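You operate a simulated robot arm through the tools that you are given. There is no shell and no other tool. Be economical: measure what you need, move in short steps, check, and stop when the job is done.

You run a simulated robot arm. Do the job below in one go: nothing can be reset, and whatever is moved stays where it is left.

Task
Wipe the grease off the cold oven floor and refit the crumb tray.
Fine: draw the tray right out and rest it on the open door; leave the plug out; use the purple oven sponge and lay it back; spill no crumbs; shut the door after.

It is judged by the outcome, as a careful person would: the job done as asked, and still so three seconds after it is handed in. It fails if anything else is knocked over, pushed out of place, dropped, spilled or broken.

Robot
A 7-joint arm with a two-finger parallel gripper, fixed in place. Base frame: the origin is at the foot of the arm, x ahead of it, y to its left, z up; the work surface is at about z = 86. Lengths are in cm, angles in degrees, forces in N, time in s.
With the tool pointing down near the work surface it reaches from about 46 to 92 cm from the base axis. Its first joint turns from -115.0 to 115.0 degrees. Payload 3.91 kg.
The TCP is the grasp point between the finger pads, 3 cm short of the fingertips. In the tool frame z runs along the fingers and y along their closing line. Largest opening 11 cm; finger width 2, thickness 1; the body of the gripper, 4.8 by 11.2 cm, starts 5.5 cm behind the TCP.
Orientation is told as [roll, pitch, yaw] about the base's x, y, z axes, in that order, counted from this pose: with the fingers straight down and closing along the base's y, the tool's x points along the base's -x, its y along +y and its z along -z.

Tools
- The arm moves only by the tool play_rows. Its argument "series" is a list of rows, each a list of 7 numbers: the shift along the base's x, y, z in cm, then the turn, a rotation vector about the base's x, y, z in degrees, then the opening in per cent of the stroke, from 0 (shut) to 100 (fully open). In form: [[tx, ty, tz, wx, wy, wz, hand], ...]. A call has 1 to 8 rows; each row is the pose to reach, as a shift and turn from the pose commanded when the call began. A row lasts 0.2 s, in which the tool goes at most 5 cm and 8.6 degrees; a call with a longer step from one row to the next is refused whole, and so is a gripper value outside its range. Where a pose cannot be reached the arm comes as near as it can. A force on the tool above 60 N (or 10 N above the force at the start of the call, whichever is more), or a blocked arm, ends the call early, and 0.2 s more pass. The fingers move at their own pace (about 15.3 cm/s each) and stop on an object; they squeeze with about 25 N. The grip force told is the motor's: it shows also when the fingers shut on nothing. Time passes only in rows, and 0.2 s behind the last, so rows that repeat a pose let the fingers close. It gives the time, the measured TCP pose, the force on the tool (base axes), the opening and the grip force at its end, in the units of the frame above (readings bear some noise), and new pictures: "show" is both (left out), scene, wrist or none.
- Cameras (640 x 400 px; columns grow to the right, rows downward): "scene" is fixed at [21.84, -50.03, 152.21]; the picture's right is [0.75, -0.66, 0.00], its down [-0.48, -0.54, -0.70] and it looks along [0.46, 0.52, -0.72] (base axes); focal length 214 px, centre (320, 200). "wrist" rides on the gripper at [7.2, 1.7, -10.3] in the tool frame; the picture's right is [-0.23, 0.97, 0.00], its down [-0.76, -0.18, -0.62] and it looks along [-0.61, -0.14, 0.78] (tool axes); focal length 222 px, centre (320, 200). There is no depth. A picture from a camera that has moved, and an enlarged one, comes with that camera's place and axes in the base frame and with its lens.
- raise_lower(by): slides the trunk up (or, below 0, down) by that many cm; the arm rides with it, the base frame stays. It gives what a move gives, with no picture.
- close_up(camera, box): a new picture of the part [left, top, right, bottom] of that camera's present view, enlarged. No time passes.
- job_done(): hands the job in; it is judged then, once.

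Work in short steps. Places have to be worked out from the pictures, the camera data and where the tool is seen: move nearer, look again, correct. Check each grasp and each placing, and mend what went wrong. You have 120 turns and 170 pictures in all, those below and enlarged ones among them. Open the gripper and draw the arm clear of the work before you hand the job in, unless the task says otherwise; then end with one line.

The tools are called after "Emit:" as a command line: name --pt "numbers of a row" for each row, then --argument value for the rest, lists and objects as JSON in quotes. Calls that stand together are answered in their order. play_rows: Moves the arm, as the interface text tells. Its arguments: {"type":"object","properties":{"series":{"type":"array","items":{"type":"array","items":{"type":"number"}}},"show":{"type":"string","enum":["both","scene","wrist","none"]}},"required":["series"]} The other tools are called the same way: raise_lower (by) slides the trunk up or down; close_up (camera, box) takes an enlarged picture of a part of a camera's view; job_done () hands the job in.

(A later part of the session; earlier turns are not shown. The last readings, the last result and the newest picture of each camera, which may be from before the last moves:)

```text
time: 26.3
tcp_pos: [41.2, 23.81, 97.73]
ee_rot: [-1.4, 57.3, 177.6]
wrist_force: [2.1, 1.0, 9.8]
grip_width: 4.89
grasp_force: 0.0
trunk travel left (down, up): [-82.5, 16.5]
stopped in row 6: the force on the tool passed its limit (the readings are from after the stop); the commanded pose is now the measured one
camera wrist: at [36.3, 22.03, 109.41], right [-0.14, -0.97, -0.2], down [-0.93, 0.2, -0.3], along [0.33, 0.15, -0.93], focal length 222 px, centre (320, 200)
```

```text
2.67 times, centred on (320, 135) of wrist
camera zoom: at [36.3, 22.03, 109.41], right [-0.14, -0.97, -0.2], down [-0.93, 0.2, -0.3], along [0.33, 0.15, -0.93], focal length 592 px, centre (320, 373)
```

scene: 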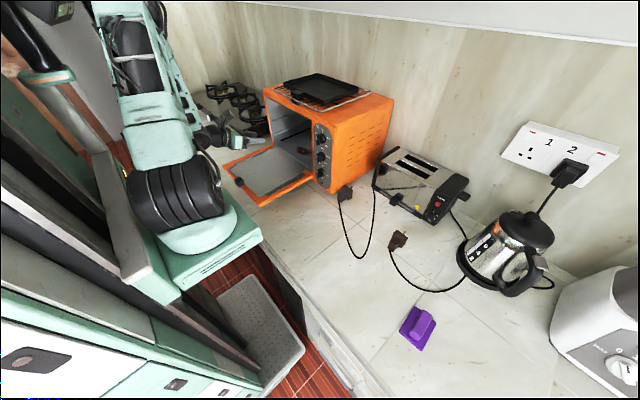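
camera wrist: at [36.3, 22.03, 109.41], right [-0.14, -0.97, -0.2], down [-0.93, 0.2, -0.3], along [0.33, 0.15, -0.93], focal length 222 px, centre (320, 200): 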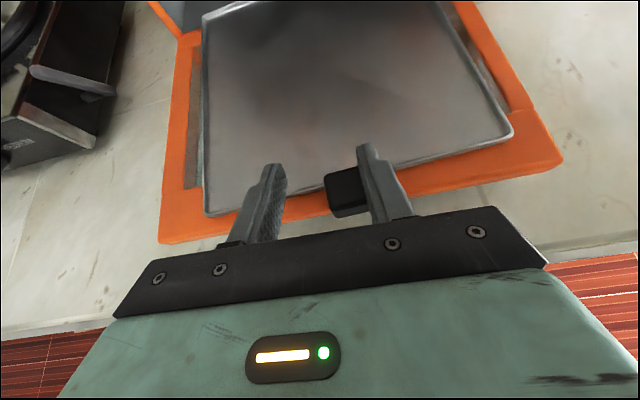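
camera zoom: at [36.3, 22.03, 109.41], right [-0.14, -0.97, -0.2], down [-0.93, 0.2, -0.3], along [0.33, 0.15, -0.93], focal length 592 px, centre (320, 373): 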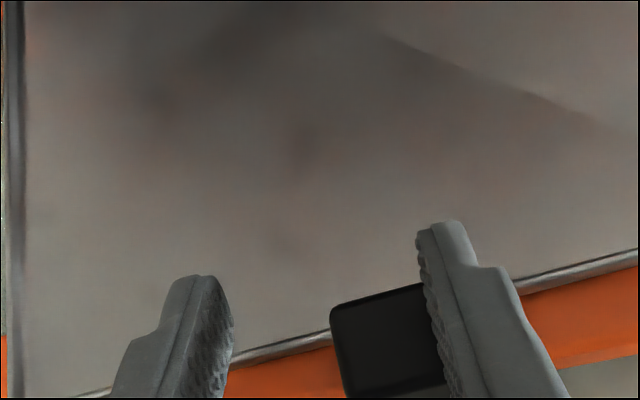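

The right finger landed on the tab, since the tray moved about 1.4 cm in −y when I released. I back up, realign to y≈22.4 with a wider opening and look.

Emit:
play_rows --pt "0 0 2 0 0 0 45" --pt "-0.8 -1.4 3 0 1.4 0 58" --pt "-1.2 -1.4 2 0 1.4 2.4 58" --show "wrist"

Emit:
close_up --camera "wrist" --box '[200, 60, 440, 210]'

Emit:
close_up --camera "scene" --box '[210, 90, 340, 210]'

```text
time: 27.1
tcp_pos: [42.02, 20.89, 99.48]
ee_rot: [-0.4, 55.6, 177.1]
wrist_force: [0.7, -0.1, 0.1]
grip_width: 6.37
grasp_force: 0.2
trunk travel left (down, up): [-82.5, 16.5]
camera wrist: at [37.51, 19.33, 111.22], right [-0.17, -0.97, -0.19], down [-0.94, 0.22, -0.28], along [0.31, 0.13, -0.94], focal length 222 px, centre (320, 200)
```

wrist: 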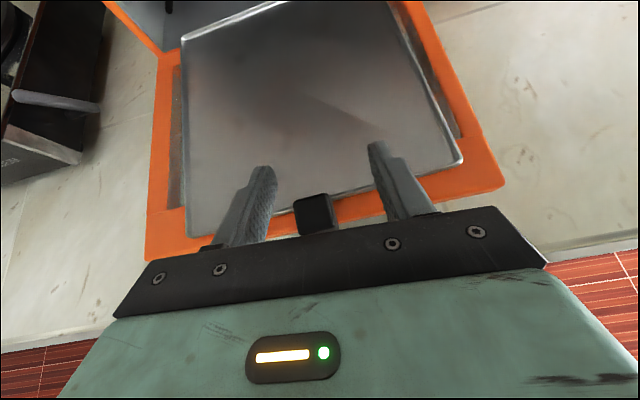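

```text
2.67 times, centred on (320, 135) of wrist
camera zoom: at [37.51, 19.33, 111.22], right [-0.17, -0.97, -0.19], down [-0.94, 0.22, -0.28], along [0.31, 0.13, -0.94], focal length 592 px, centre (320, 373)
```

zoom: 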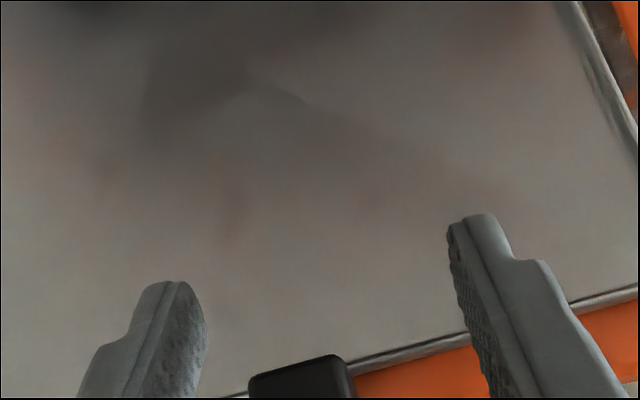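

```text
3.33 times, centred on (275, 150) of scene
camera zoom: at [21.84, -50.03, 152.21], right [0.75, -0.66, 0.0], down [-0.48, -0.54, -0.7], along [0.46, 0.52, -0.72], focal length 715 px, centre (470, 367)
```

zoom: 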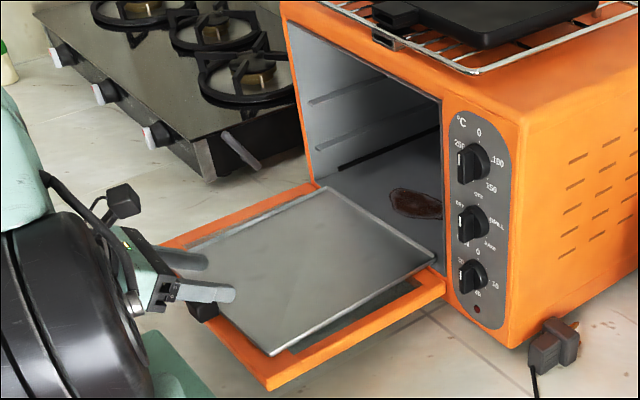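

Tab centre is at about (42.1, 22.3). I correct the hand's position above it.

Emit:
play_rows --pt "-0.7 0.7 0 0 0 1 58" --pt "-1.4 1.4 -0.5 0 0 2 58" --pt "-1.4 1.4 -0.5 0 0 2 58" --show "wrist"

```text
time: 27.9
tcp_pos: [41.31, 21.97, 98.84]
ee_rot: [-0.5, 55.5, 178.1]
wrist_force: [-0.2, 0.2, 0.9]
grip_width: 6.39
grasp_force: 0.1
trunk travel left (down, up): [-82.5, 16.5]
camera wrist: at [36.83, 20.42, 110.63], right [-0.15, -0.97, -0.19], down [-0.94, 0.2, -0.27], along [0.31, 0.14, -0.94], focal length 222 px, centre (320, 200)
```

wrist: 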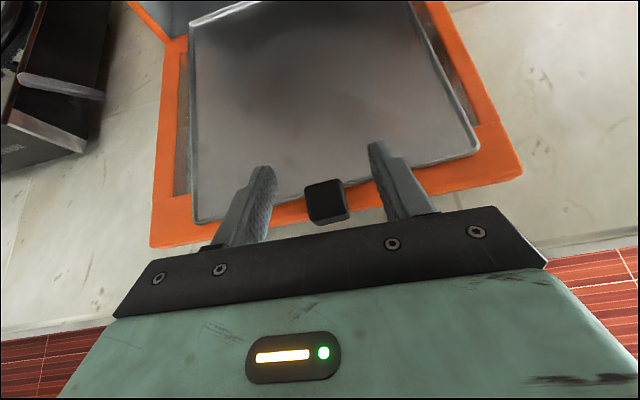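

Now descend around the tab.

Emit:
play_rows --pt "-0.4 0.2 -1.2 0 0 0.5 58" --pt "-0.6 0.3 -2.4 0 0 1 58" --pt "-0.8 0.3 -3.7 0 0 1 58" --pt "-0.8 0.3 -3.7 0 0 1 58" --show "wrist"

Emit:
close_up --camera "wrist" --box '[200, 60, 440, 210]'

```text
time: 28.9
tcp_pos: [39.13, 23.54, 95.71]
ee_rot: [-2.1, 55.5, -179.9]
wrist_force: [-1.0, -0.7, 0.4]
grip_width: 6.37
grasp_force: 0.0
trunk travel left (down, up): [-82.5, 16.5]
camera wrist: at [34.76, 21.5, 107.51], right [-0.1, -0.97, -0.21], down [-0.95, 0.15, -0.27], along [0.3, 0.17, -0.94], focal length 222 px, centre (320, 200)
```

wrist: 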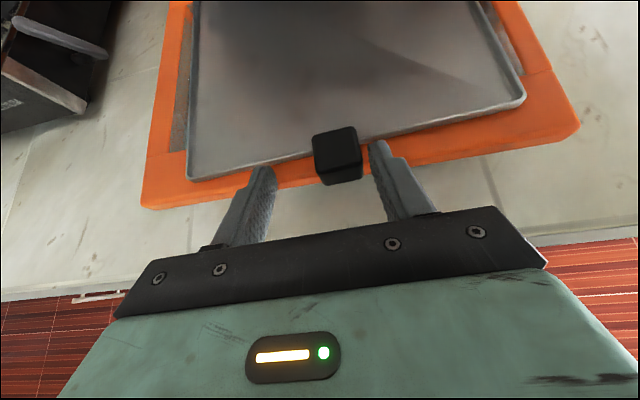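

```text
2.67 times, centred on (320, 135) of wrist
camera zoom: at [34.76, 21.5, 107.51], right [-0.1, -0.97, -0.21], down [-0.95, 0.15, -0.27], along [0.3, 0.17, -0.94], focal length 592 px, centre (320, 373)
```

zoom: 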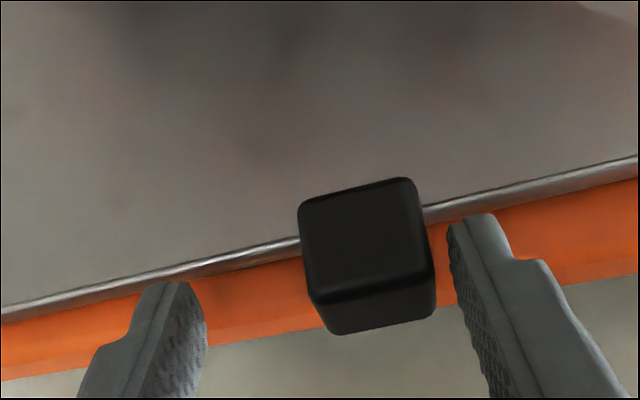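

The tab is now between the fingers at x≈40.8. I lower a touch, close, draw 1 cm further, settle and release.

Emit:
play_rows --pt "0.3 0 -0.5 0 0 0 58" --pt "0.3 0 -0.5 0 0 0 0" --pt "0.3 0 -0.5 0 0 0 0" --pt "0.3 0 -0.5 0 0 0 0" --pt "-0.4 0 -0.5 0 0 0 0" --pt "-1.2 0 -0.6 0 0 0 0" --pt "-1.2 0 -0.8 0 0 0 0"

Emit:
close_up --camera "scene" --box '[210, 90, 340, 210]'

```text
time: 30.5
tcp_pos: [38.97, 23.11, 94.97]
ee_rot: [-2.1, 55.8, 178.4]
wrist_force: [6.2, 0.6, 20.1]
grip_width: 3.03
grasp_force: 24.6
trunk travel left (down, up): [-82.5, 16.5]
camera wrist: at [34.52, 21.17, 106.82], right [-0.13, -0.97, -0.21], down [-0.94, 0.18, -0.28], along [0.3, 0.16, -0.94], focal length 222 px, centre (320, 200)
```

scene: 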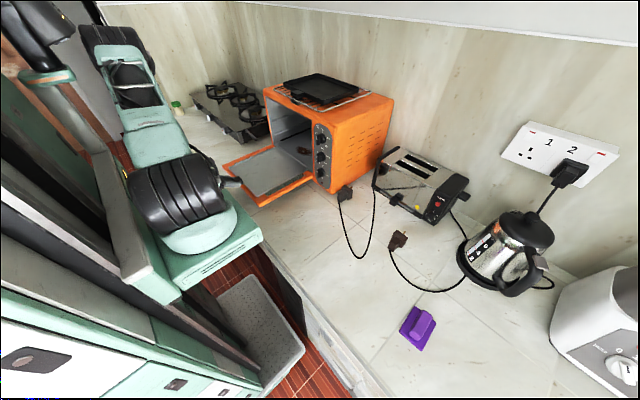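
wrist: 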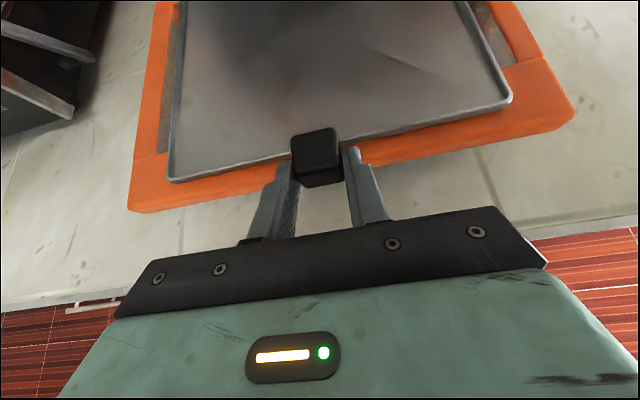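

```text
3.33 times, centred on (275, 150) of scene
camera zoom: at [21.84, -50.03, 152.21], right [0.75, -0.66, 0.0], down [-0.48, -0.54, -0.7], along [0.46, 0.52, -0.72], focal length 715 px, centre (470, 367)
```

zoom: 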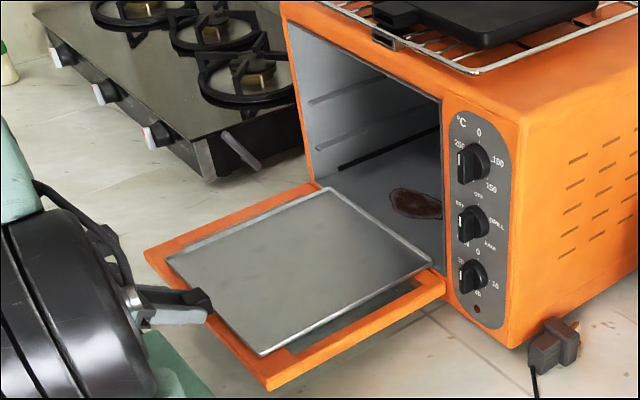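

The tray is fully on the door. I release wide, wait, then lift straight up slowly.

Emit:
play_rows --pt "0 0 0.3 0 0 0 15" --pt "0 0 0.3 0 0 0 50" --pt "0 0 0.3 0 0 0 70" --pt "0 0 1.3 0 0 0 70" --pt "0 0 2.5 0 0 0 70" --pt "0.2 0 4 0 0 0 70" --pt "1 0 7 0 0 0 70" --pt "3 0 10 0 0 0 70"

Emit:
close_up --camera "scene" --box '[210, 90, 340, 210]'

```text
time: 31.9
tcp_pos: [41.36, 21.31, 97.61]
ee_rot: [-0.4, 55.7, 175.9]
wrist_force: [0.1, -0.6, 0.2]
grip_width: 7.69
grasp_force: 0.1
trunk travel left (down, up): [-82.5, 16.5]
stopped in row 6: the arm was blocked; the commanded pose is now the measured one
camera wrist: at [36.86, 19.9, 109.46], right [-0.19, -0.96, -0.19], down [-0.93, 0.24, -0.28], along [0.31, 0.12, -0.94], focal length 222 px, centre (320, 200)
```

scene: 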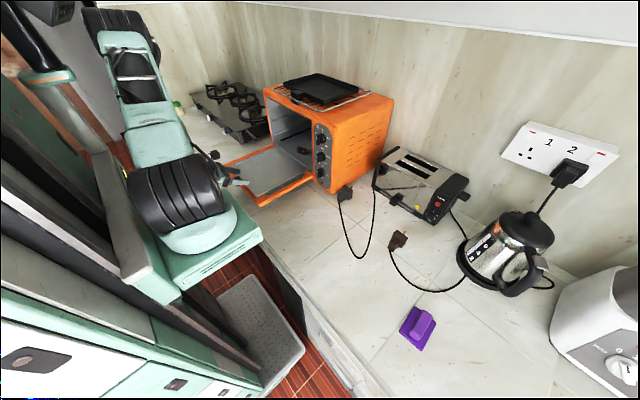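
wrist: 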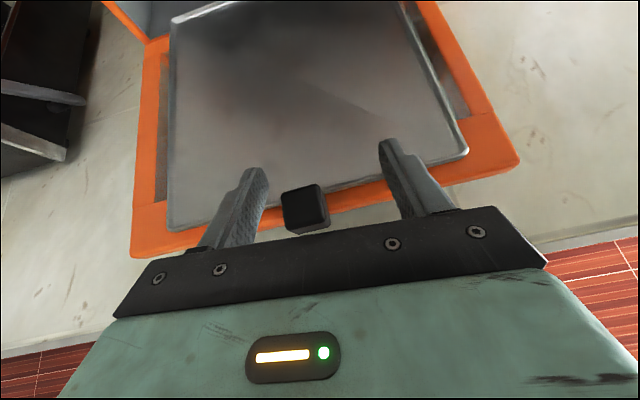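

```text
3.33 times, centred on (275, 150) of scene
camera zoom: at [21.84, -50.03, 152.21], right [0.75, -0.66, 0.0], down [-0.48, -0.54, -0.7], along [0.46, 0.52, -0.72], focal length 715 px, centre (470, 367)
```

zoom: 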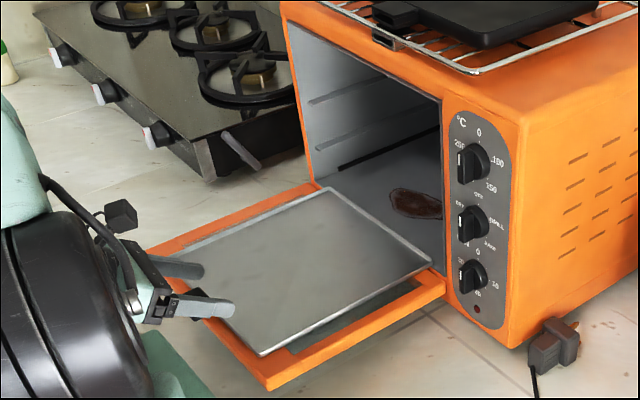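

The arm was only cramped near its base; the tray stayed put. I move up and forward, clear of the tray, squaring the yaw.

Emit:
play_rows --pt "1.5 0.5 1.5 0 0 1 70" --pt "4 1 4 0 0 2 70" --pt "7 1 8 0 0 3 70" --pt "9 0 12 0 0 4 70" --pt "10 -2 16 0 0 4 70" --pt "10 -6 19 0 0 4 60" --pt "10 -10 20 0 0 4 60" --pt "10 -15 20 0 0 4 60" --show "scene"

```text
time: 33.6
tcp_pos: [54.88, 10.84, 118.75]
ee_rot: [0.0, 55.6, -180.0]
wrist_force: [-0.4, -0.6, -1.0]
grip_width: 6.6
grasp_force: 0.0
out of reach, approached as far as the arm can: row 7, 8
trunk travel left (down, up): [-82.5, 16.5]
```

scene: 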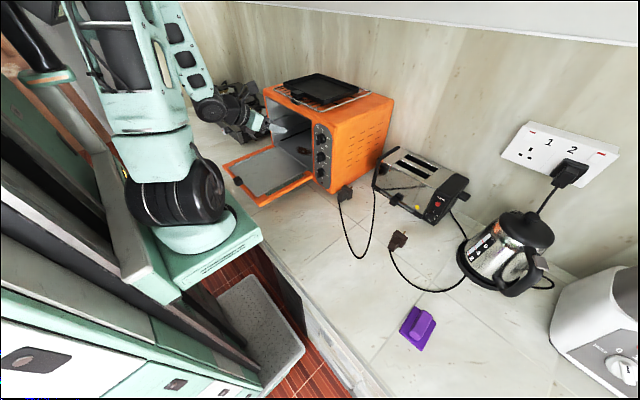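

Tilted poses close to the base are hard to reach, so I bring the hand upright for the traverse.

Emit:
play_rows --pt "1 -1 2 0 8 0 60" --pt "2 -3 4 0 16 0 60" --pt "3 -6 6 0 24 0 60" --pt "3 -10 6 0 32 0 60" --pt "3 -14 6 0 40 0 60" --pt "3 -18 6 0 48 0 60" --pt "3 -22 6 0 55.6 0 60" --pt "3 -26.5 6 0 55.6 0 60" --show "none"

Emit:
play_rows --pt "0 -4.5 0 0 0 0 60" --pt "0 -9 0 0 0 0 60" --pt "0 -13.5 0 0 0 0 60" --pt "-1 -18 0 0 0 0 60" --pt "-2 -22.5 0 0 0 0 60" --pt "-4 -27 0 0 0 0 60" --pt "-6 -31 0 0 0 0 60" --pt "-8 -35 0 0 0 0 60"

```text
time: 35.5
tcp_pos: [56.42, -2.04, 123.4]
ee_rot: [0.5, -2.0, -157.6]
wrist_force: [-0.4, 1.3, 2.0]
grip_width: 6.6
grasp_force: 0.0
out of reach, approached as far as the arm can: row 7
trunk travel left (down, up): [-82.5, 16.5]
```

```text
time: 37.2
tcp_pos: [49.61, -49.82, 124.62]
ee_rot: [-0.1, 0.2, 179.6]
wrist_force: [0.9, 1.2, 0.4]
grip_width: 6.58
grasp_force: 0.1
out of reach, approached as far as the arm can: row 8
trunk travel left (down, up): [-82.5, 16.5]
camera wrist: at [56.72, -51.52, 135.06], right [-0.23, -0.97, 0.0], down [-0.76, 0.18, 0.62], along [-0.6, 0.15, -0.78], focal length 222 px, centre (320, 200)
```

scene: 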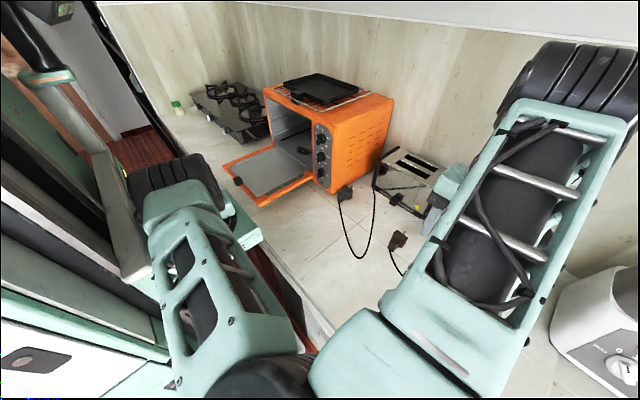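
wrist: 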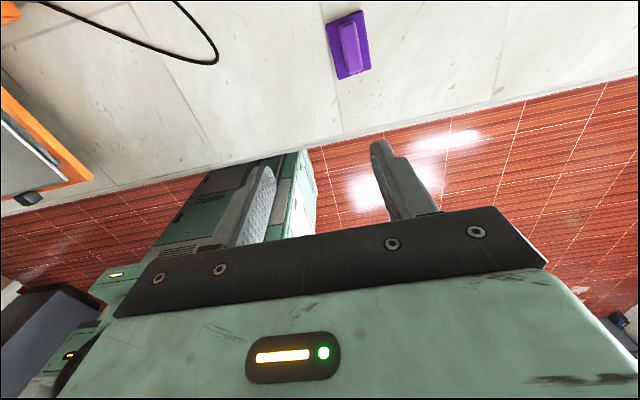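

The sponge is at about (52.3, −55.8), ridge along x, 9×6 cm. I tilt the hand forward and come down toward it.

Emit:
play_rows --pt "0 -2 -1 0 -8 0 60" --pt "0 -4 -4 0 -16 0 60" --pt "0 -6 -7 0 -24 0 60" --pt "0 -6 -10 0 -32 0 60" --pt "0 -6 -13 0 -40 0 60" --pt "0 -6 -16 0 -48 0 60" --pt "0 -6 -19 0 -53 0 60"

```text
time: 38.9
tcp_pos: [60.8, -49.5, 110.77]
ee_rot: [-0.2, 52.5, -179.7]
wrist_force: [-3.1, -1.5, 1.2]
grip_width: 6.61
grasp_force: 0.1
out of reach, approached as far as the arm can: row 1, 2, 3, 4, 5, 6, 7
trunk travel left (down, up): [-82.5, 16.5]
camera wrist: at [56.91, -51.23, 122.69], right [-0.13, -0.97, -0.18], down [-0.96, 0.17, -0.23], along [0.25, 0.15, -0.96], focal length 222 px, centre (320, 200)
```

scene: 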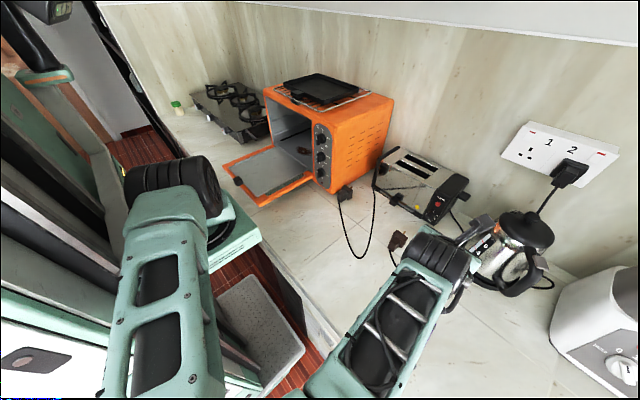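
wrist: 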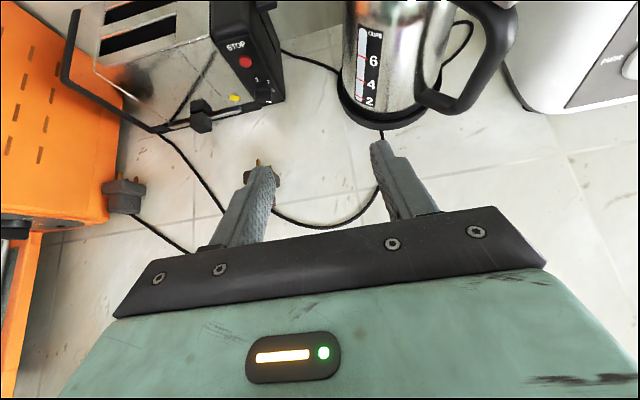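

With the hand at yaw 180 and tilted, this spot is out of reach because the wrist roll is at its limit. Instead I'll pick the sponge up upright at yaw 0, set it briefly on clear worktop nearer the oven, and regrasp it there tilted. First I go back upright and high.

Emit:
play_rows --pt "-2 1 3 0 8 0 60" --pt "-4 2 6 0 16 0 60" --pt "-6 4 9 0 24 0 60" --pt "-7 6 12 0 32 0 60" --pt "-8 8 14 0 40 0 60" --pt "-8 10 14 0 48 0 60" --pt "-8 10 14 0 52.5 0 60" --show "none"

Emit:
play_rows --pt "0 0 0 0 0 -8.5 60" --pt "0 0 0 0 0 -17 60" --pt "0 0 0 0 0 -25.5 60" --pt "0 0 0 0 0 -34 60" --pt "0 0 0 0 0 -42.5 60" --pt "0 0 0 0 0 -51 60" --pt "0 0 0 0 0 -59.5 60" --pt "0 0 0 0 0 -68 60" --show "none"

Emit:
play_rows --pt "0 0 0 0 0 -8.5 60" --pt "0 0 0 0 0 -17 60" --pt "0 0 0 0 0 -25.5 60" --pt "0 0 0 0 0 -34 60" --pt "0 0 0 0 0 -42.5 60" --pt "0 0 0 0 0 -51 60" --pt "0 0 0 0 0 -59.5 60" --pt "0 0 0 0 0 -68 60"

```text
time: 40.5
tcp_pos: [53.22, -39.28, 124.64]
ee_rot: [-0.4, 0.4, 180.0]
wrist_force: [-0.9, -0.7, 0.3]
grip_width: 6.61
grasp_force: 0.0
out of reach, approached as far as the arm can: row 2
trunk travel left (down, up): [-82.5, 16.5]
```

```text
time: 42.2
tcp_pos: [53.21, -39.33, 124.82]
ee_rot: [-0.3, 0.6, 111.8]
wrist_force: [0.3, 0.0, 0.8]
grip_width: 6.6
grasp_force: 0.0
trunk travel left (down, up): [-82.5, 16.5]
```

```text
time: 44.0
tcp_pos: [53.29, -39.19, 124.87]
ee_rot: [-0.2, 0.6, 43.8]
wrist_force: [0.8, 0.4, 0.0]
grip_width: 6.6
grasp_force: 0.0
trunk travel left (down, up): [-82.5, 16.5]
camera wrist: at [46.77, -42.89, 135.17], right [-0.51, 0.86, -0.01], down [0.67, 0.41, 0.62], along [0.53, 0.31, -0.79], focal length 222 px, centre (320, 200)
```

scene: 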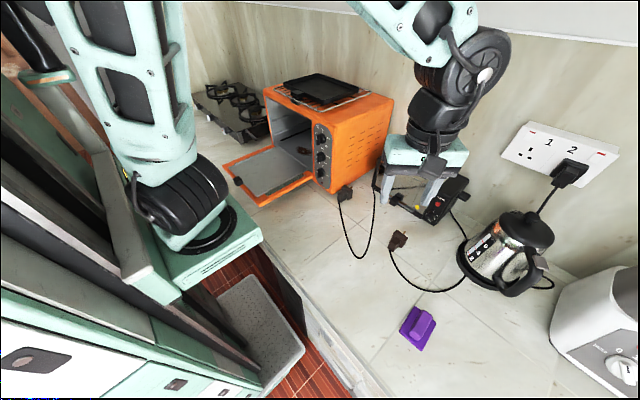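
wrist: 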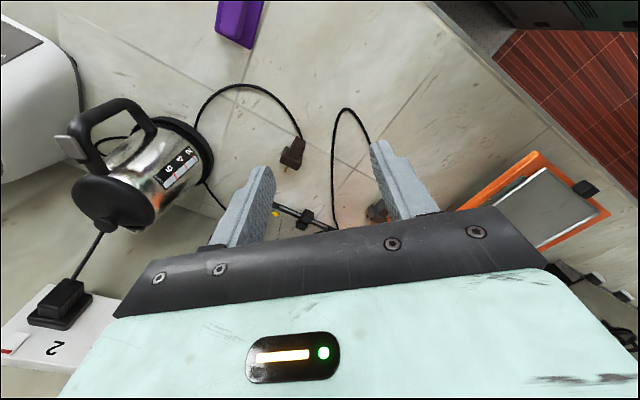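

Now finish the turn to yaw 0 and move above the sponge.

Emit:
play_rows --pt "0 -3 -2 0 0 -8 60" --pt "-0.5 -6 -5 0 0 -16 55" --pt "-1 -9 -9 0 0 -24 50" --pt "-1.2 -12 -13 0 0 -32 50" --pt "-1.4 -15 -17 0 0 -40 50" --pt "-1.4 -16.6 -21 0 0 -43.8 50" --pt "-1.4 -16.6 -24 0 0 -43.8 50"

Emit:
close_up --camera "scene" --box '[360, 260, 480, 380]'

```text
refused: row 3 steps farther than a row can; nothing moved
```

```text
3.33 times, centred on (420, 320) of scene
camera zoom: at [21.84, -50.03, 152.21], right [0.75, -0.66, 0.0], down [-0.48, -0.54, -0.7], along [0.46, 0.52, -0.72], focal length 715 px, centre (-13, -200)
```

zoom: 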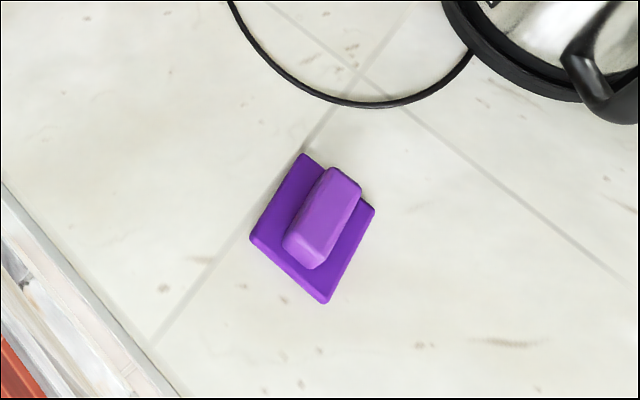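

Emit:
play_rows --pt "0 -3 -2 0 0 -8 60" --pt "-0.5 -6 -4.5 0 0 -16 55" --pt "-1 -9 -7.5 0 0 -24 50" --pt "-1.2 -12 -11 0 0 -32 50" --pt "-1.4 -14.5 -15 0 0 -40 50" --pt "-1.4 -16.6 -19 0 0 -43.8 50" --pt "-1.4 -16.6 -23 0 0 -43.8 50"

Emit:
close_up --camera "scene" --box '[360, 260, 480, 380]'

```text
time: 45.6
tcp_pos: [51.66, -55.78, 101.82]
ee_rot: [-0.4, 0.5, 0.1]
wrist_force: [-0.5, 0.6, 0.5]
grip_width: 5.48
grasp_force: 0.0
trunk travel left (down, up): [-82.5, 16.5]
camera wrist: at [44.44, -54.0, 112.15], right [0.23, 0.97, -0.01], down [0.77, -0.17, 0.62], along [0.6, -0.14, -0.79], focal length 222 px, centre (320, 200)
```

scene: 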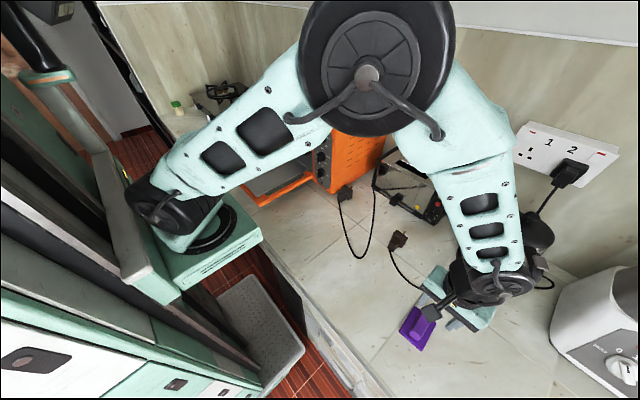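
wrist: 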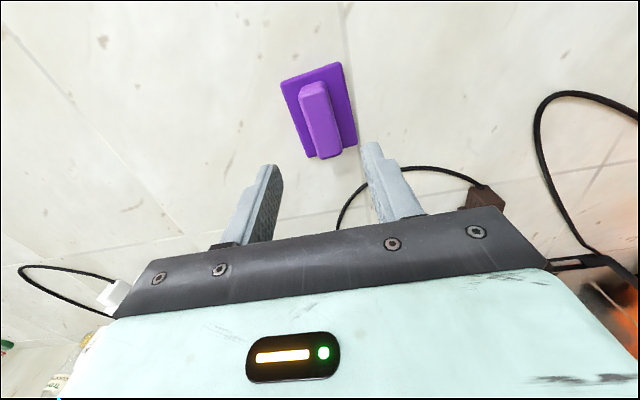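

```text
3.33 times, centred on (420, 320) of scene
camera zoom: at [21.84, -50.03, 152.21], right [0.75, -0.66, 0.0], down [-0.48, -0.54, -0.7], along [0.46, 0.52, -0.72], focal length 715 px, centre (-13, -200)
```

zoom: 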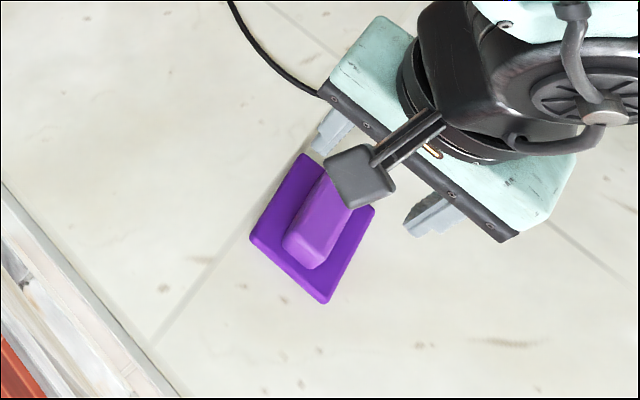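

Aligned over the ridge at (51.4, −55.6). I descend so the tips reach z≈88, then close.

Emit:
play_rows --pt "0 0.2 -4 0 0 0 50" --pt "0 0.2 -7.5 0 0 0 50" --pt "0 0.2 -9.5 0 0 0 50" --pt "0 0.2 -10.8 0 0 0 50" --pt "0 0.2 -10.8 0 0 0 0" --pt "0 0.2 -10.8 0 0 0 0" --pt "0 0.2 -10.8 0 0 0 0" --show "wrist"

Emit:
close_up --camera "scene" --box '[360, 260, 480, 380]'

```text
time: 47.2
tcp_pos: [51.77, -55.64, 90.98]
ee_rot: [-0.3, 0.5, 0.2]
wrist_force: [-0.7, 0.0, -0.3]
grip_width: 2.81
grasp_force: 25.0
trunk travel left (down, up): [-82.5, 16.5]
camera wrist: at [44.49, -53.94, 101.35], right [0.23, 0.97, -0.01], down [0.77, -0.17, 0.62], along [0.6, -0.14, -0.79], focal length 222 px, centre (320, 200)
```

wrist: 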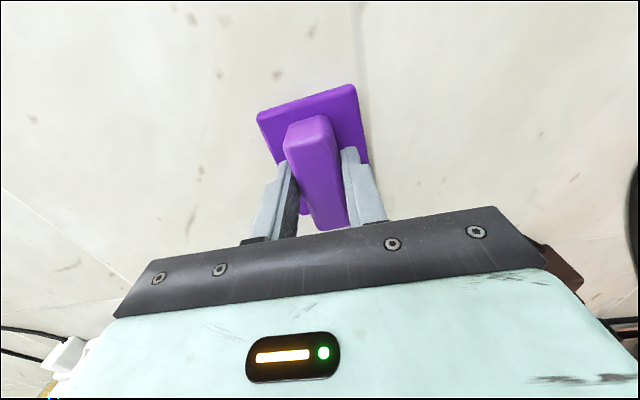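

```text
3.33 times, centred on (420, 320) of scene
camera zoom: at [21.84, -50.03, 152.21], right [0.75, -0.66, 0.0], down [-0.48, -0.54, -0.7], along [0.46, 0.52, -0.72], focal length 715 px, centre (-13, -200)
```

zoom: 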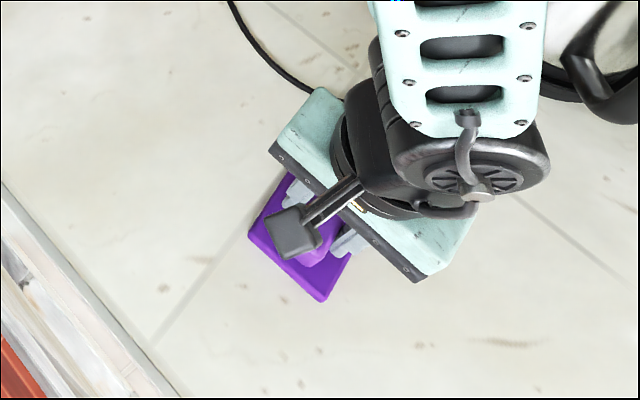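

Held firmly (2.81 cm). I lift it and carry it level toward clear worktop at about (52, −10).

Emit:
play_rows --pt "0 0 3 0 0 0 0" --pt "0 0 7 0 0 0 0" --pt "0 2 11 0 0 0 0" --pt "0 6 13 0 0 0 0" --pt "0 10.5 13 0 0 0 0" --pt "0 15 13 0 0 0 0" --pt "0.5 19.5 13 0 0 0 0" --pt "1 24 13 0 0 0 0" --show "none"

Emit:
play_rows --pt "0 4.5 0 0 0 0 0" --pt "0 9 0 0 0 0 0" --pt "0 13.5 0 0 0 0 0" --pt "0 18 0 0 0 0 0" --pt "0 21.5 0 0 0 0 0" --pt "0 21.5 -4 0 0 0 0" --pt "0 21.5 -8 0 0 0 0"

```text
time: 49.0
tcp_pos: [52.74, -31.58, 104.0]
ee_rot: [-0.4, 0.5, 0.1]
wrist_force: [-1.0, -0.1, -0.2]
grip_width: 2.75
grasp_force: 25.2
trunk travel left (down, up): [-82.5, 16.5]
```

```text
time: 50.6
tcp_pos: [52.76, -10.12, 95.93]
ee_rot: [-0.3, 0.5, 0.1]
wrist_force: [-0.4, -0.4, -0.2]
grip_width: 2.75
grasp_force: 24.8
trunk travel left (down, up): [-82.5, 16.5]
camera wrist: at [45.54, -8.32, 106.33], right [0.23, 0.97, -0.01], down [0.77, -0.17, 0.62], along [0.6, -0.14, -0.79], focal length 222 px, centre (320, 200)
```

scene: 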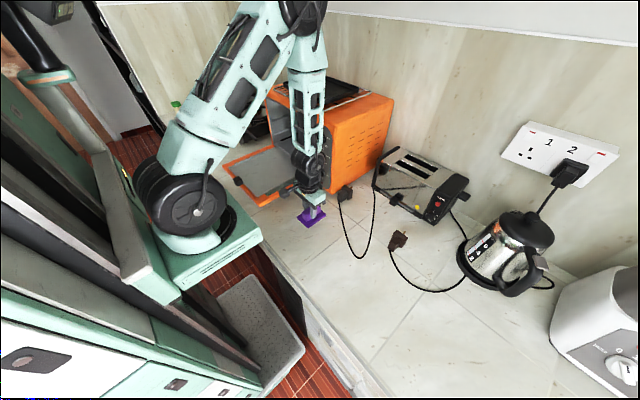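
wrist: 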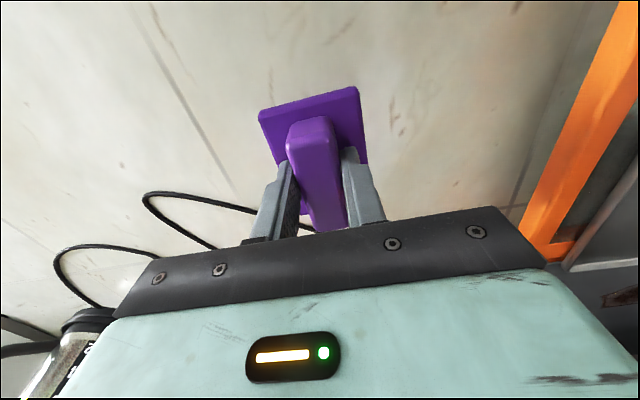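

Clear of cable and door. I lower the last 4.9 cm, release and rise.

Emit:
play_rows --pt "0 0 -2 0 0 0 0" --pt "0 0 -4 0 0 0 0" --pt "0 0 -4.8 0 0 0 0" --pt "0 0 -4.9 0 0 0 30" --pt "0 0 -4.9 0 0 0 50" --pt "0 0 -2 0 0 0 50" --pt "0 0 2 0 0 0 50" --pt "0 0 6.5 0 0 0 50" --show "none"

Emit:
play_rows --pt "0 0 4 0 0 8.5 50" --pt "0 0 8 0 0 17 50" --pt "0 0 12 0 0 25.5 50" --pt "1 0 16 0 0 34 50" --pt "2 0 20 0 0 42.5 50" --pt "3 0 20 0 0 51 50" --pt "3 0 20 0 0 59.5 50" --pt "3 0 20 0 0 68 50" --show "scene"

Emit:
play_rows --pt "0 0 0 0 0 8.5 50" --pt "0 0 0 0 0 17 50" --pt "0 0 0 0 0 25.5 50" --pt "0 0 0 0 0 34 50" --pt "0 0 0 0 0 42.5 50" --pt "0 0 0 0 0 51 50" --pt "0 0 0 0 0 59.5 50" --pt "0 0 0 0 0 68 50" --show "none"

```text
time: 52.5
tcp_pos: [52.7, -10.45, 102.41]
ee_rot: [-0.3, 0.5, 0.2]
wrist_force: [0.1, -1.0, 0.7]
grip_width: 5.5
grasp_force: 0.1
trunk travel left (down, up): [-82.5, 16.5]
```

```text
time: 54.2
tcp_pos: [55.73, -10.22, 122.46]
ee_rot: [-0.3, 0.5, 68.2]
wrist_force: [-0.6, 0.5, 0.5]
grip_width: 5.5
grasp_force: 0.0
trunk travel left (down, up): [-82.5, 16.5]
```

scene: 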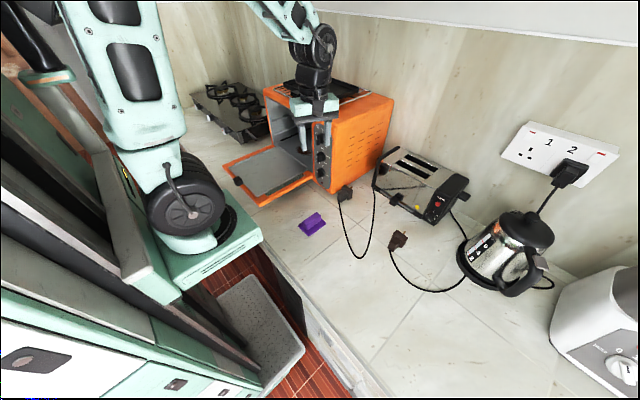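

```text
time: 56.0
tcp_pos: [55.7, -10.15, 122.45]
ee_rot: [-0.3, 0.5, 136.3]
wrist_force: [-0.8, 0.4, 0.1]
grip_width: 5.5
grasp_force: 0.1
trunk travel left (down, up): [-82.5, 16.5]
```

Sponge is set down. I finish the turn to yaw 180 and check the sponge.

Emit:
play_rows --pt "0 0 0 0 0 8.5 50" --pt "0 0 0 0 0 17 50" --pt "0 0 0 0 0 25.5 50" --pt "0 0 0 0 0 34 50" --pt "0 0 0 0 0 43.5 50" --show "none"

Emit:
close_up --camera "scene" --box '[270, 180, 350, 260]'

```text
refused: row 5 steps farther than a row can; nothing moved
```

```text
5.00 times, centred on (310, 220) of scene
camera zoom: at [21.84, -50.03, 152.21], right [0.75, -0.66, 0.0], down [-0.48, -0.54, -0.7], along [0.46, 0.52, -0.72], focal length 1072 px, centre (370, 100)
```

zoom: 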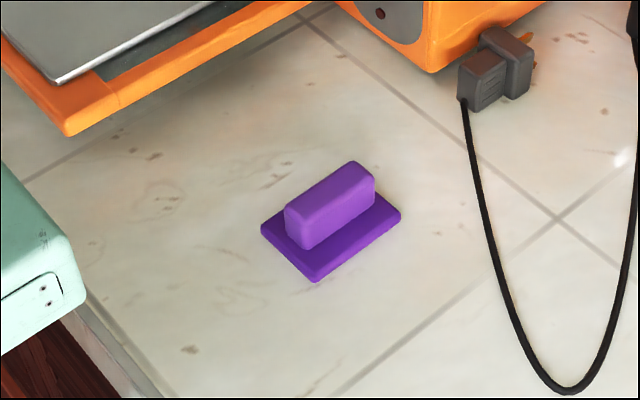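

Sponge lies flat at centre (52.7, −10.6), ridge z up to ≈90.4. I complete the yaw turn, moving forward a little.

Emit:
play_rows --pt "1 0 0 0 0 8.5 50" --pt "2 0 0 0 0 17 50" --pt "3 0 0 0 0 25.5 50" --pt "4 0 0 0 0 34 50" --pt "4 0 0 0 0 42.5 50" --pt "4 0 0 0 0 43.7 50" --show "none"

Emit:
play_rows --pt "0 0 -2 0 -8 0 50" --pt "0 0 -5 0 -16 0 50" --pt "0 0 -8 0 -24 0 50" --pt "0 0 -11 0 -32 0 50" --pt "0 0 -14 0 -40 0 50" --pt "0 0 -17 0 -48 0 50" --pt "-2 0 -20 0 -56 0 50"

```text
time: 57.5
tcp_pos: [59.71, -10.29, 122.52]
ee_rot: [-0.4, 0.5, 179.9]
wrist_force: [0.4, -0.3, -0.2]
grip_width: 5.5
grasp_force: 0.0
trunk travel left (down, up): [-82.5, 16.5]
```

```text
time: 59.0
tcp_pos: [63.14, -9.76, 99.08]
ee_rot: [-0.5, 56.7, 179.8]
wrist_force: [-1.1, -0.5, 0.4]
grip_width: 5.49
grasp_force: 0.0
out of reach, approached as far as the arm can: row 4, 5, 6, 7
trunk travel left (down, up): [-82.5, 16.5]
camera wrist: at [58.39, -11.48, 110.82], right [-0.12, -0.97, -0.19], down [-0.94, 0.18, -0.29], along [0.32, 0.15, -0.94], focal length 222 px, centre (320, 200)
```

scene: 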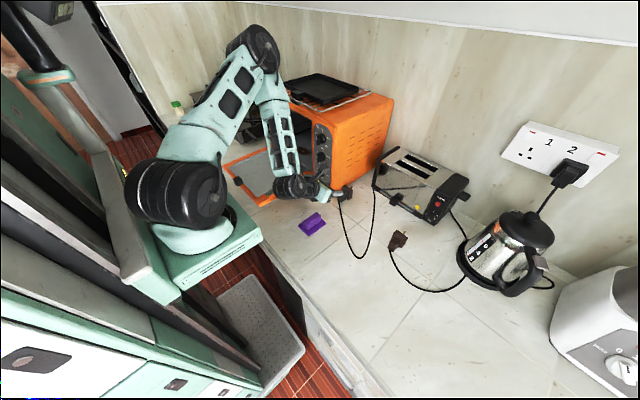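
wrist: 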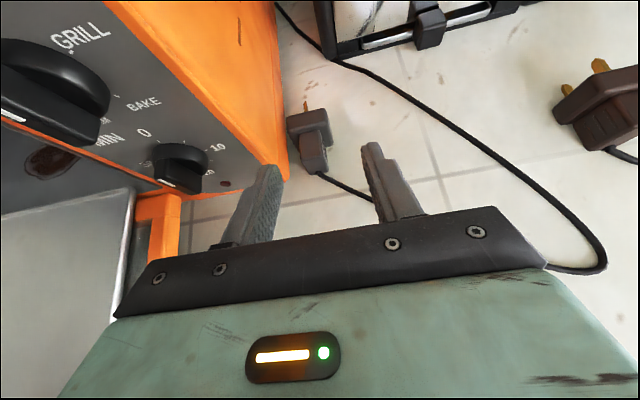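

That pose ran short of reach and ended close to the oven panel without touching. I back off to a safer, less tilted pose and then lower the trunk, so the forearm lies flatter.

Emit:
play_rows --pt "-1 -1 4 0 4 0 50" --pt "-2 -1 8 0 10 0 50" --pt "-3 -1 12 0 16 0 50" --pt "-3 -1 16 0 20 0 50" --pt "-3 -1 16 0 20 0 50" --show "none"

Emit:
raise_lower --by -18

Emit:
play_rows --pt "0 0 0 0 -8 0 50" --pt "0 0 0 0 -16 0 50" --pt "0 0 0 0 -20 0 50"

```text
time: 60.2
tcp_pos: [61.5, -10.31, 115.42]
ee_rot: [-0.4, 36.3, 179.8]
wrist_force: [0.1, 0.0, 0.7]
grip_width: 5.49
grasp_force: 0.1
out of reach, approached as far as the arm can: row 1, 2, 3, 4, 5
trunk travel left (down, up): [-82.5, 16.5]
```

```text
time: 62.2
tcp_pos: [61.52, -10.37, 97.45]
ee_rot: [-0.4, 36.4, 179.8]
wrist_force: [0.2, 0.6, -1.4]
grip_width: 5.51
grasp_force: 0.0
trunk travel left (down, up): [-64.5, 34.5]
```

```text
time: 63.0
tcp_pos: [67.15, -9.96, 98.02]
ee_rot: [-0.6, 56.5, 179.7]
wrist_force: [0.2, 0.4, -0.6]
grip_width: 5.51
grasp_force: 0.1
out of reach, approached as far as the arm can: row 1, 2, 3
trunk travel left (down, up): [-64.5, 34.5]
camera wrist: at [62.48, -11.76, 109.78], right [-0.12, -0.97, -0.19], down [-0.94, 0.18, -0.29], along [0.32, 0.15, -0.94], focal length 222 px, centre (320, 200)
```

scene: 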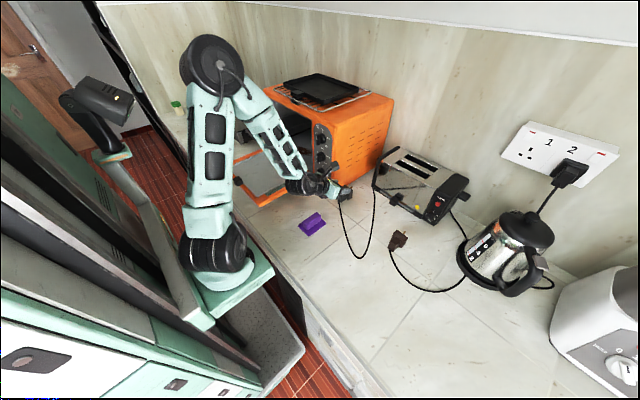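
wrist: 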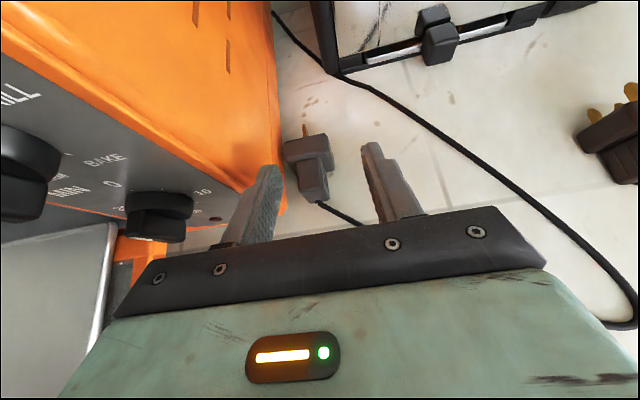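

Lowering made it worse; the hand now sits beside the oven, touching nothing. I undo the tilt, raise the trunk again, and try the arm posture that worked in front of the oven.

Emit:
play_rows --pt "0 -1 1 0 8 0 50" --pt "-0.5 -1 2 0 16 0 50" --pt "-1 -1 3 0 24 0 50" --pt "-2 -1 5 0 32 0 50" --pt "-3 -1 7 0 40 0 50" --pt "-4 -1 8 0 48 0 50" --pt "-4 -1 8 0 56.5 0 50" --show "none"

Emit:
raise_lower --by 18

```text
time: 64.7
tcp_pos: [62.92, -11.21, 106.18]
ee_rot: [-0.2, -0.1, 179.8]
wrist_force: [0.1, -0.4, -0.6]
grip_width: 5.51
grasp_force: 0.1
out of reach, approached as far as the arm can: row 3, 4
trunk travel left (down, up): [-64.5, 34.5]
```

```text
time: 66.7
tcp_pos: [62.95, -11.34, 124.07]
ee_rot: [-0.3, -0.1, 179.8]
wrist_force: [0.7, -0.1, 0.3]
grip_width: 5.51
grasp_force: 0.1
trunk travel left (down, up): [-82.5, 16.5]
```

I move back in front of the oven where tilting worked, then try sliding over at low height.

Emit:
play_rows --pt "-1.5 4.5 0 0 0 0 50" --pt "-3 9 0 0 0 0 50" --pt "-4.5 13.5 0 0 0 0 50" --pt "-6 18 0 0 0 0 50" --pt "-8 22 0 0 0 0 50" --pt "-10 26 0 0 0 0 50" --pt "-12 30 0 0 0 0 50" --pt "-13.8 34.5 -1.4 0 0 0 50" --show "none"

Emit:
play_rows --pt "1 0 -1 0 -8 0 50" --pt "2 0 -3 0 -16 0 50" --pt "3 0 -5 0 -24 0 50" --pt "4 0 -8 0 -32 0 50" --pt "5 0 -11 0 -40 0 50" --pt "6 0 -13 0 -48 0 50" --pt "6 0 -16 0 -56 0 50" --show "none"

Emit:
play_rows --pt "0 -3 -2 0 0 0 50" --pt "0 -6 -4 0 0 0 50" --pt "0 -9 -5 0 0 0 50" --pt "0 -12 -5 0 0 0 50" --pt "0 -15 -5 0 0 0 50"

```text
refused: row 8 steps farther than a row can; nothing moved
```

```text
time: 68.2
tcp_pos: [69.1, -11.5, 108.24]
ee_rot: [-0.4, 56.1, 179.6]
wrist_force: [0.2, -1.8, -0.2]
grip_width: 5.5
grasp_force: 0.0
trunk travel left (down, up): [-82.5, 16.5]
```

```text
time: 69.5
tcp_pos: [68.57, -26.29, 103.21]
ee_rot: [-0.5, 56.0, 179.7]
wrist_force: [0.4, 0.4, -0.2]
grip_width: 5.5
grasp_force: 0.1
trunk travel left (down, up): [-82.5, 16.5]
camera wrist: at [64.19, -27.99, 114.95], right [-0.12, -0.97, -0.19], down [-0.94, 0.18, -0.28], along [0.31, 0.15, -0.94], focal length 222 px, centre (320, 200)
```

scene: 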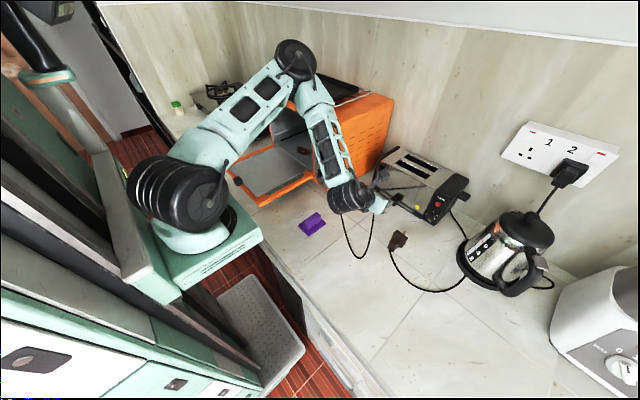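
wrist: 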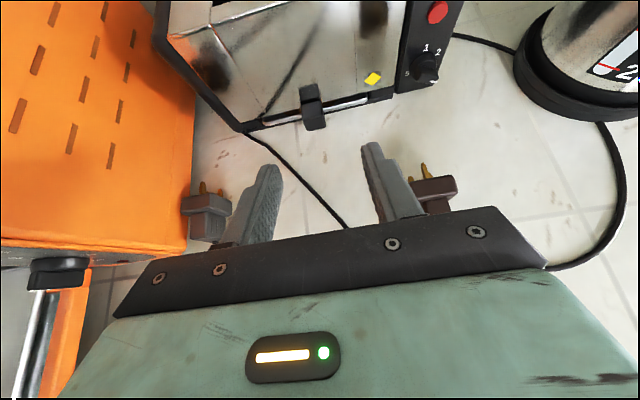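

The first move was refused and the later ones ran from the old place; nothing was touched, but I'll chain more carefully. From here I draw back in x to see how near the tilted hand can reach.

Emit:
play_rows --pt "-3 1 0 0 0 0 50" --pt "-6 2 0 0 0 0 50" --pt "-9 4 0 0 0 0 50" --pt "-12 6 0 0 0 0 50" --pt "-15 8 0 0 0 0 50" --show "scene"

```text
time: 70.7
tcp_pos: [60.62, -22.22, 98.6]
ee_rot: [-0.4, 56.0, 179.6]
wrist_force: [0.7, -0.1, 1.2]
grip_width: 5.51
grasp_force: 0.2
out of reach, approached as far as the arm can: row 3, 4, 5
trunk travel left (down, up): [-82.5, 16.5]
```

scene: 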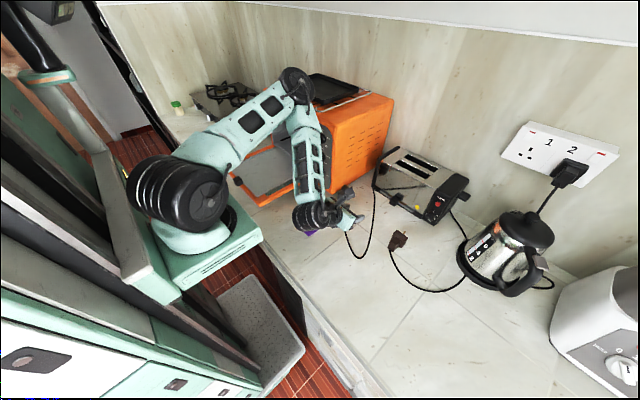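

Test: turning the hand's heading toward −y (as it was relative to the arm in front of the oven), then drawing nearer.

Emit:
play_rows --pt "0 0 1 0 0 -8 50" --pt "0 0 2 0 0 -16 50" --pt "0 0 2 0 0 -24 50" --pt "0 0 2 0 0 -32 50" --pt "-2 2 2 0 0 -36 50" --pt "-4 4 2 0 0 -36 50" --pt "-7 6 2 0 0 -36 50" --pt "-9 8 2 0 0 -36 50" --show "scene"

```text
time: 72.5
tcp_pos: [56.12, -11.41, 96.76]
ee_rot: [-0.3, 55.9, 143.7]
wrist_force: [0.1, -0.2, 0.2]
grip_width: 5.49
grasp_force: 0.1
out of reach, approached as far as the arm can: row 1, 2, 3, 4, 5, 6, 7, 8
trunk travel left (down, up): [-82.5, 16.5]
```

scene: 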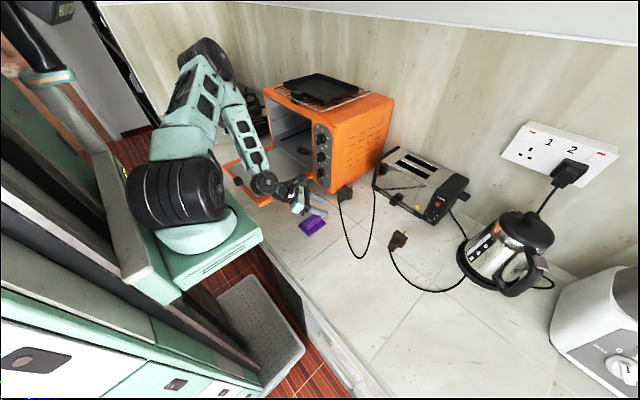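

That posture reaches nearer. I try pulling closer while turning the heading back toward +x.

Emit:
play_rows --pt "-2 0 3 0 0 -6 50" --pt "-4 0 3 0 0 -10 50" --pt "-6 0 3 0 0 -10 50" --pt "-6 0 3 0 0 -10 50" --show "none"

```text
time: 73.5
tcp_pos: [52.26, -9.52, 97.95]
ee_rot: [-0.3, 56.0, 133.8]
wrist_force: [0.2, 0.0, -0.2]
grip_width: 5.52
grasp_force: 0.2
out of reach, approached as far as the arm can: row 1, 2, 3, 4
trunk travel left (down, up): [-82.5, 16.5]
```

Emit:
play_rows --pt "-2 0 0 0 0 8 50" --pt "-2 0 0 0 0 16 50" --pt "-2 0 0 0 0 24 50" --pt "-2 0 0 0 0 32 50" --pt "-2 0 0 0 0 40 50" --pt "-2 0 0 0 0 46 50" --show "scene"

```text
time: 74.5
tcp_pos: [54.13, -6.72, 93.02]
ee_rot: [0.7, 56.8, 166.9]
wrist_force: [-20.6, 6.5, 33.9]
grip_width: 5.48
grasp_force: 0.2
out of reach, approached as far as the arm can: row 1, 2, 3, 4, 5
trunk travel left (down, up): [-82.5, 16.5]
stopped in row 5: the force on the tool passed its limit (the readings are from after the stop); the commanded pose is now the measured one
```

scene: 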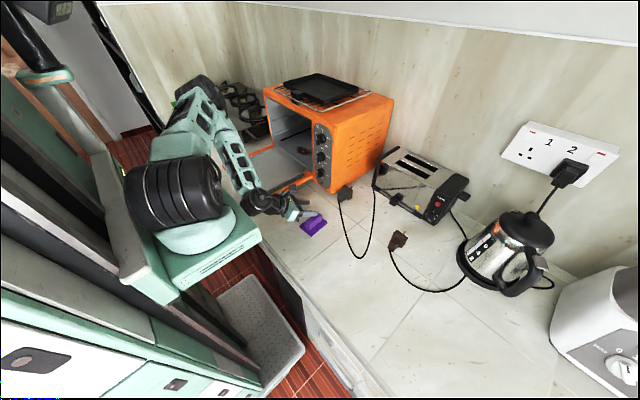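

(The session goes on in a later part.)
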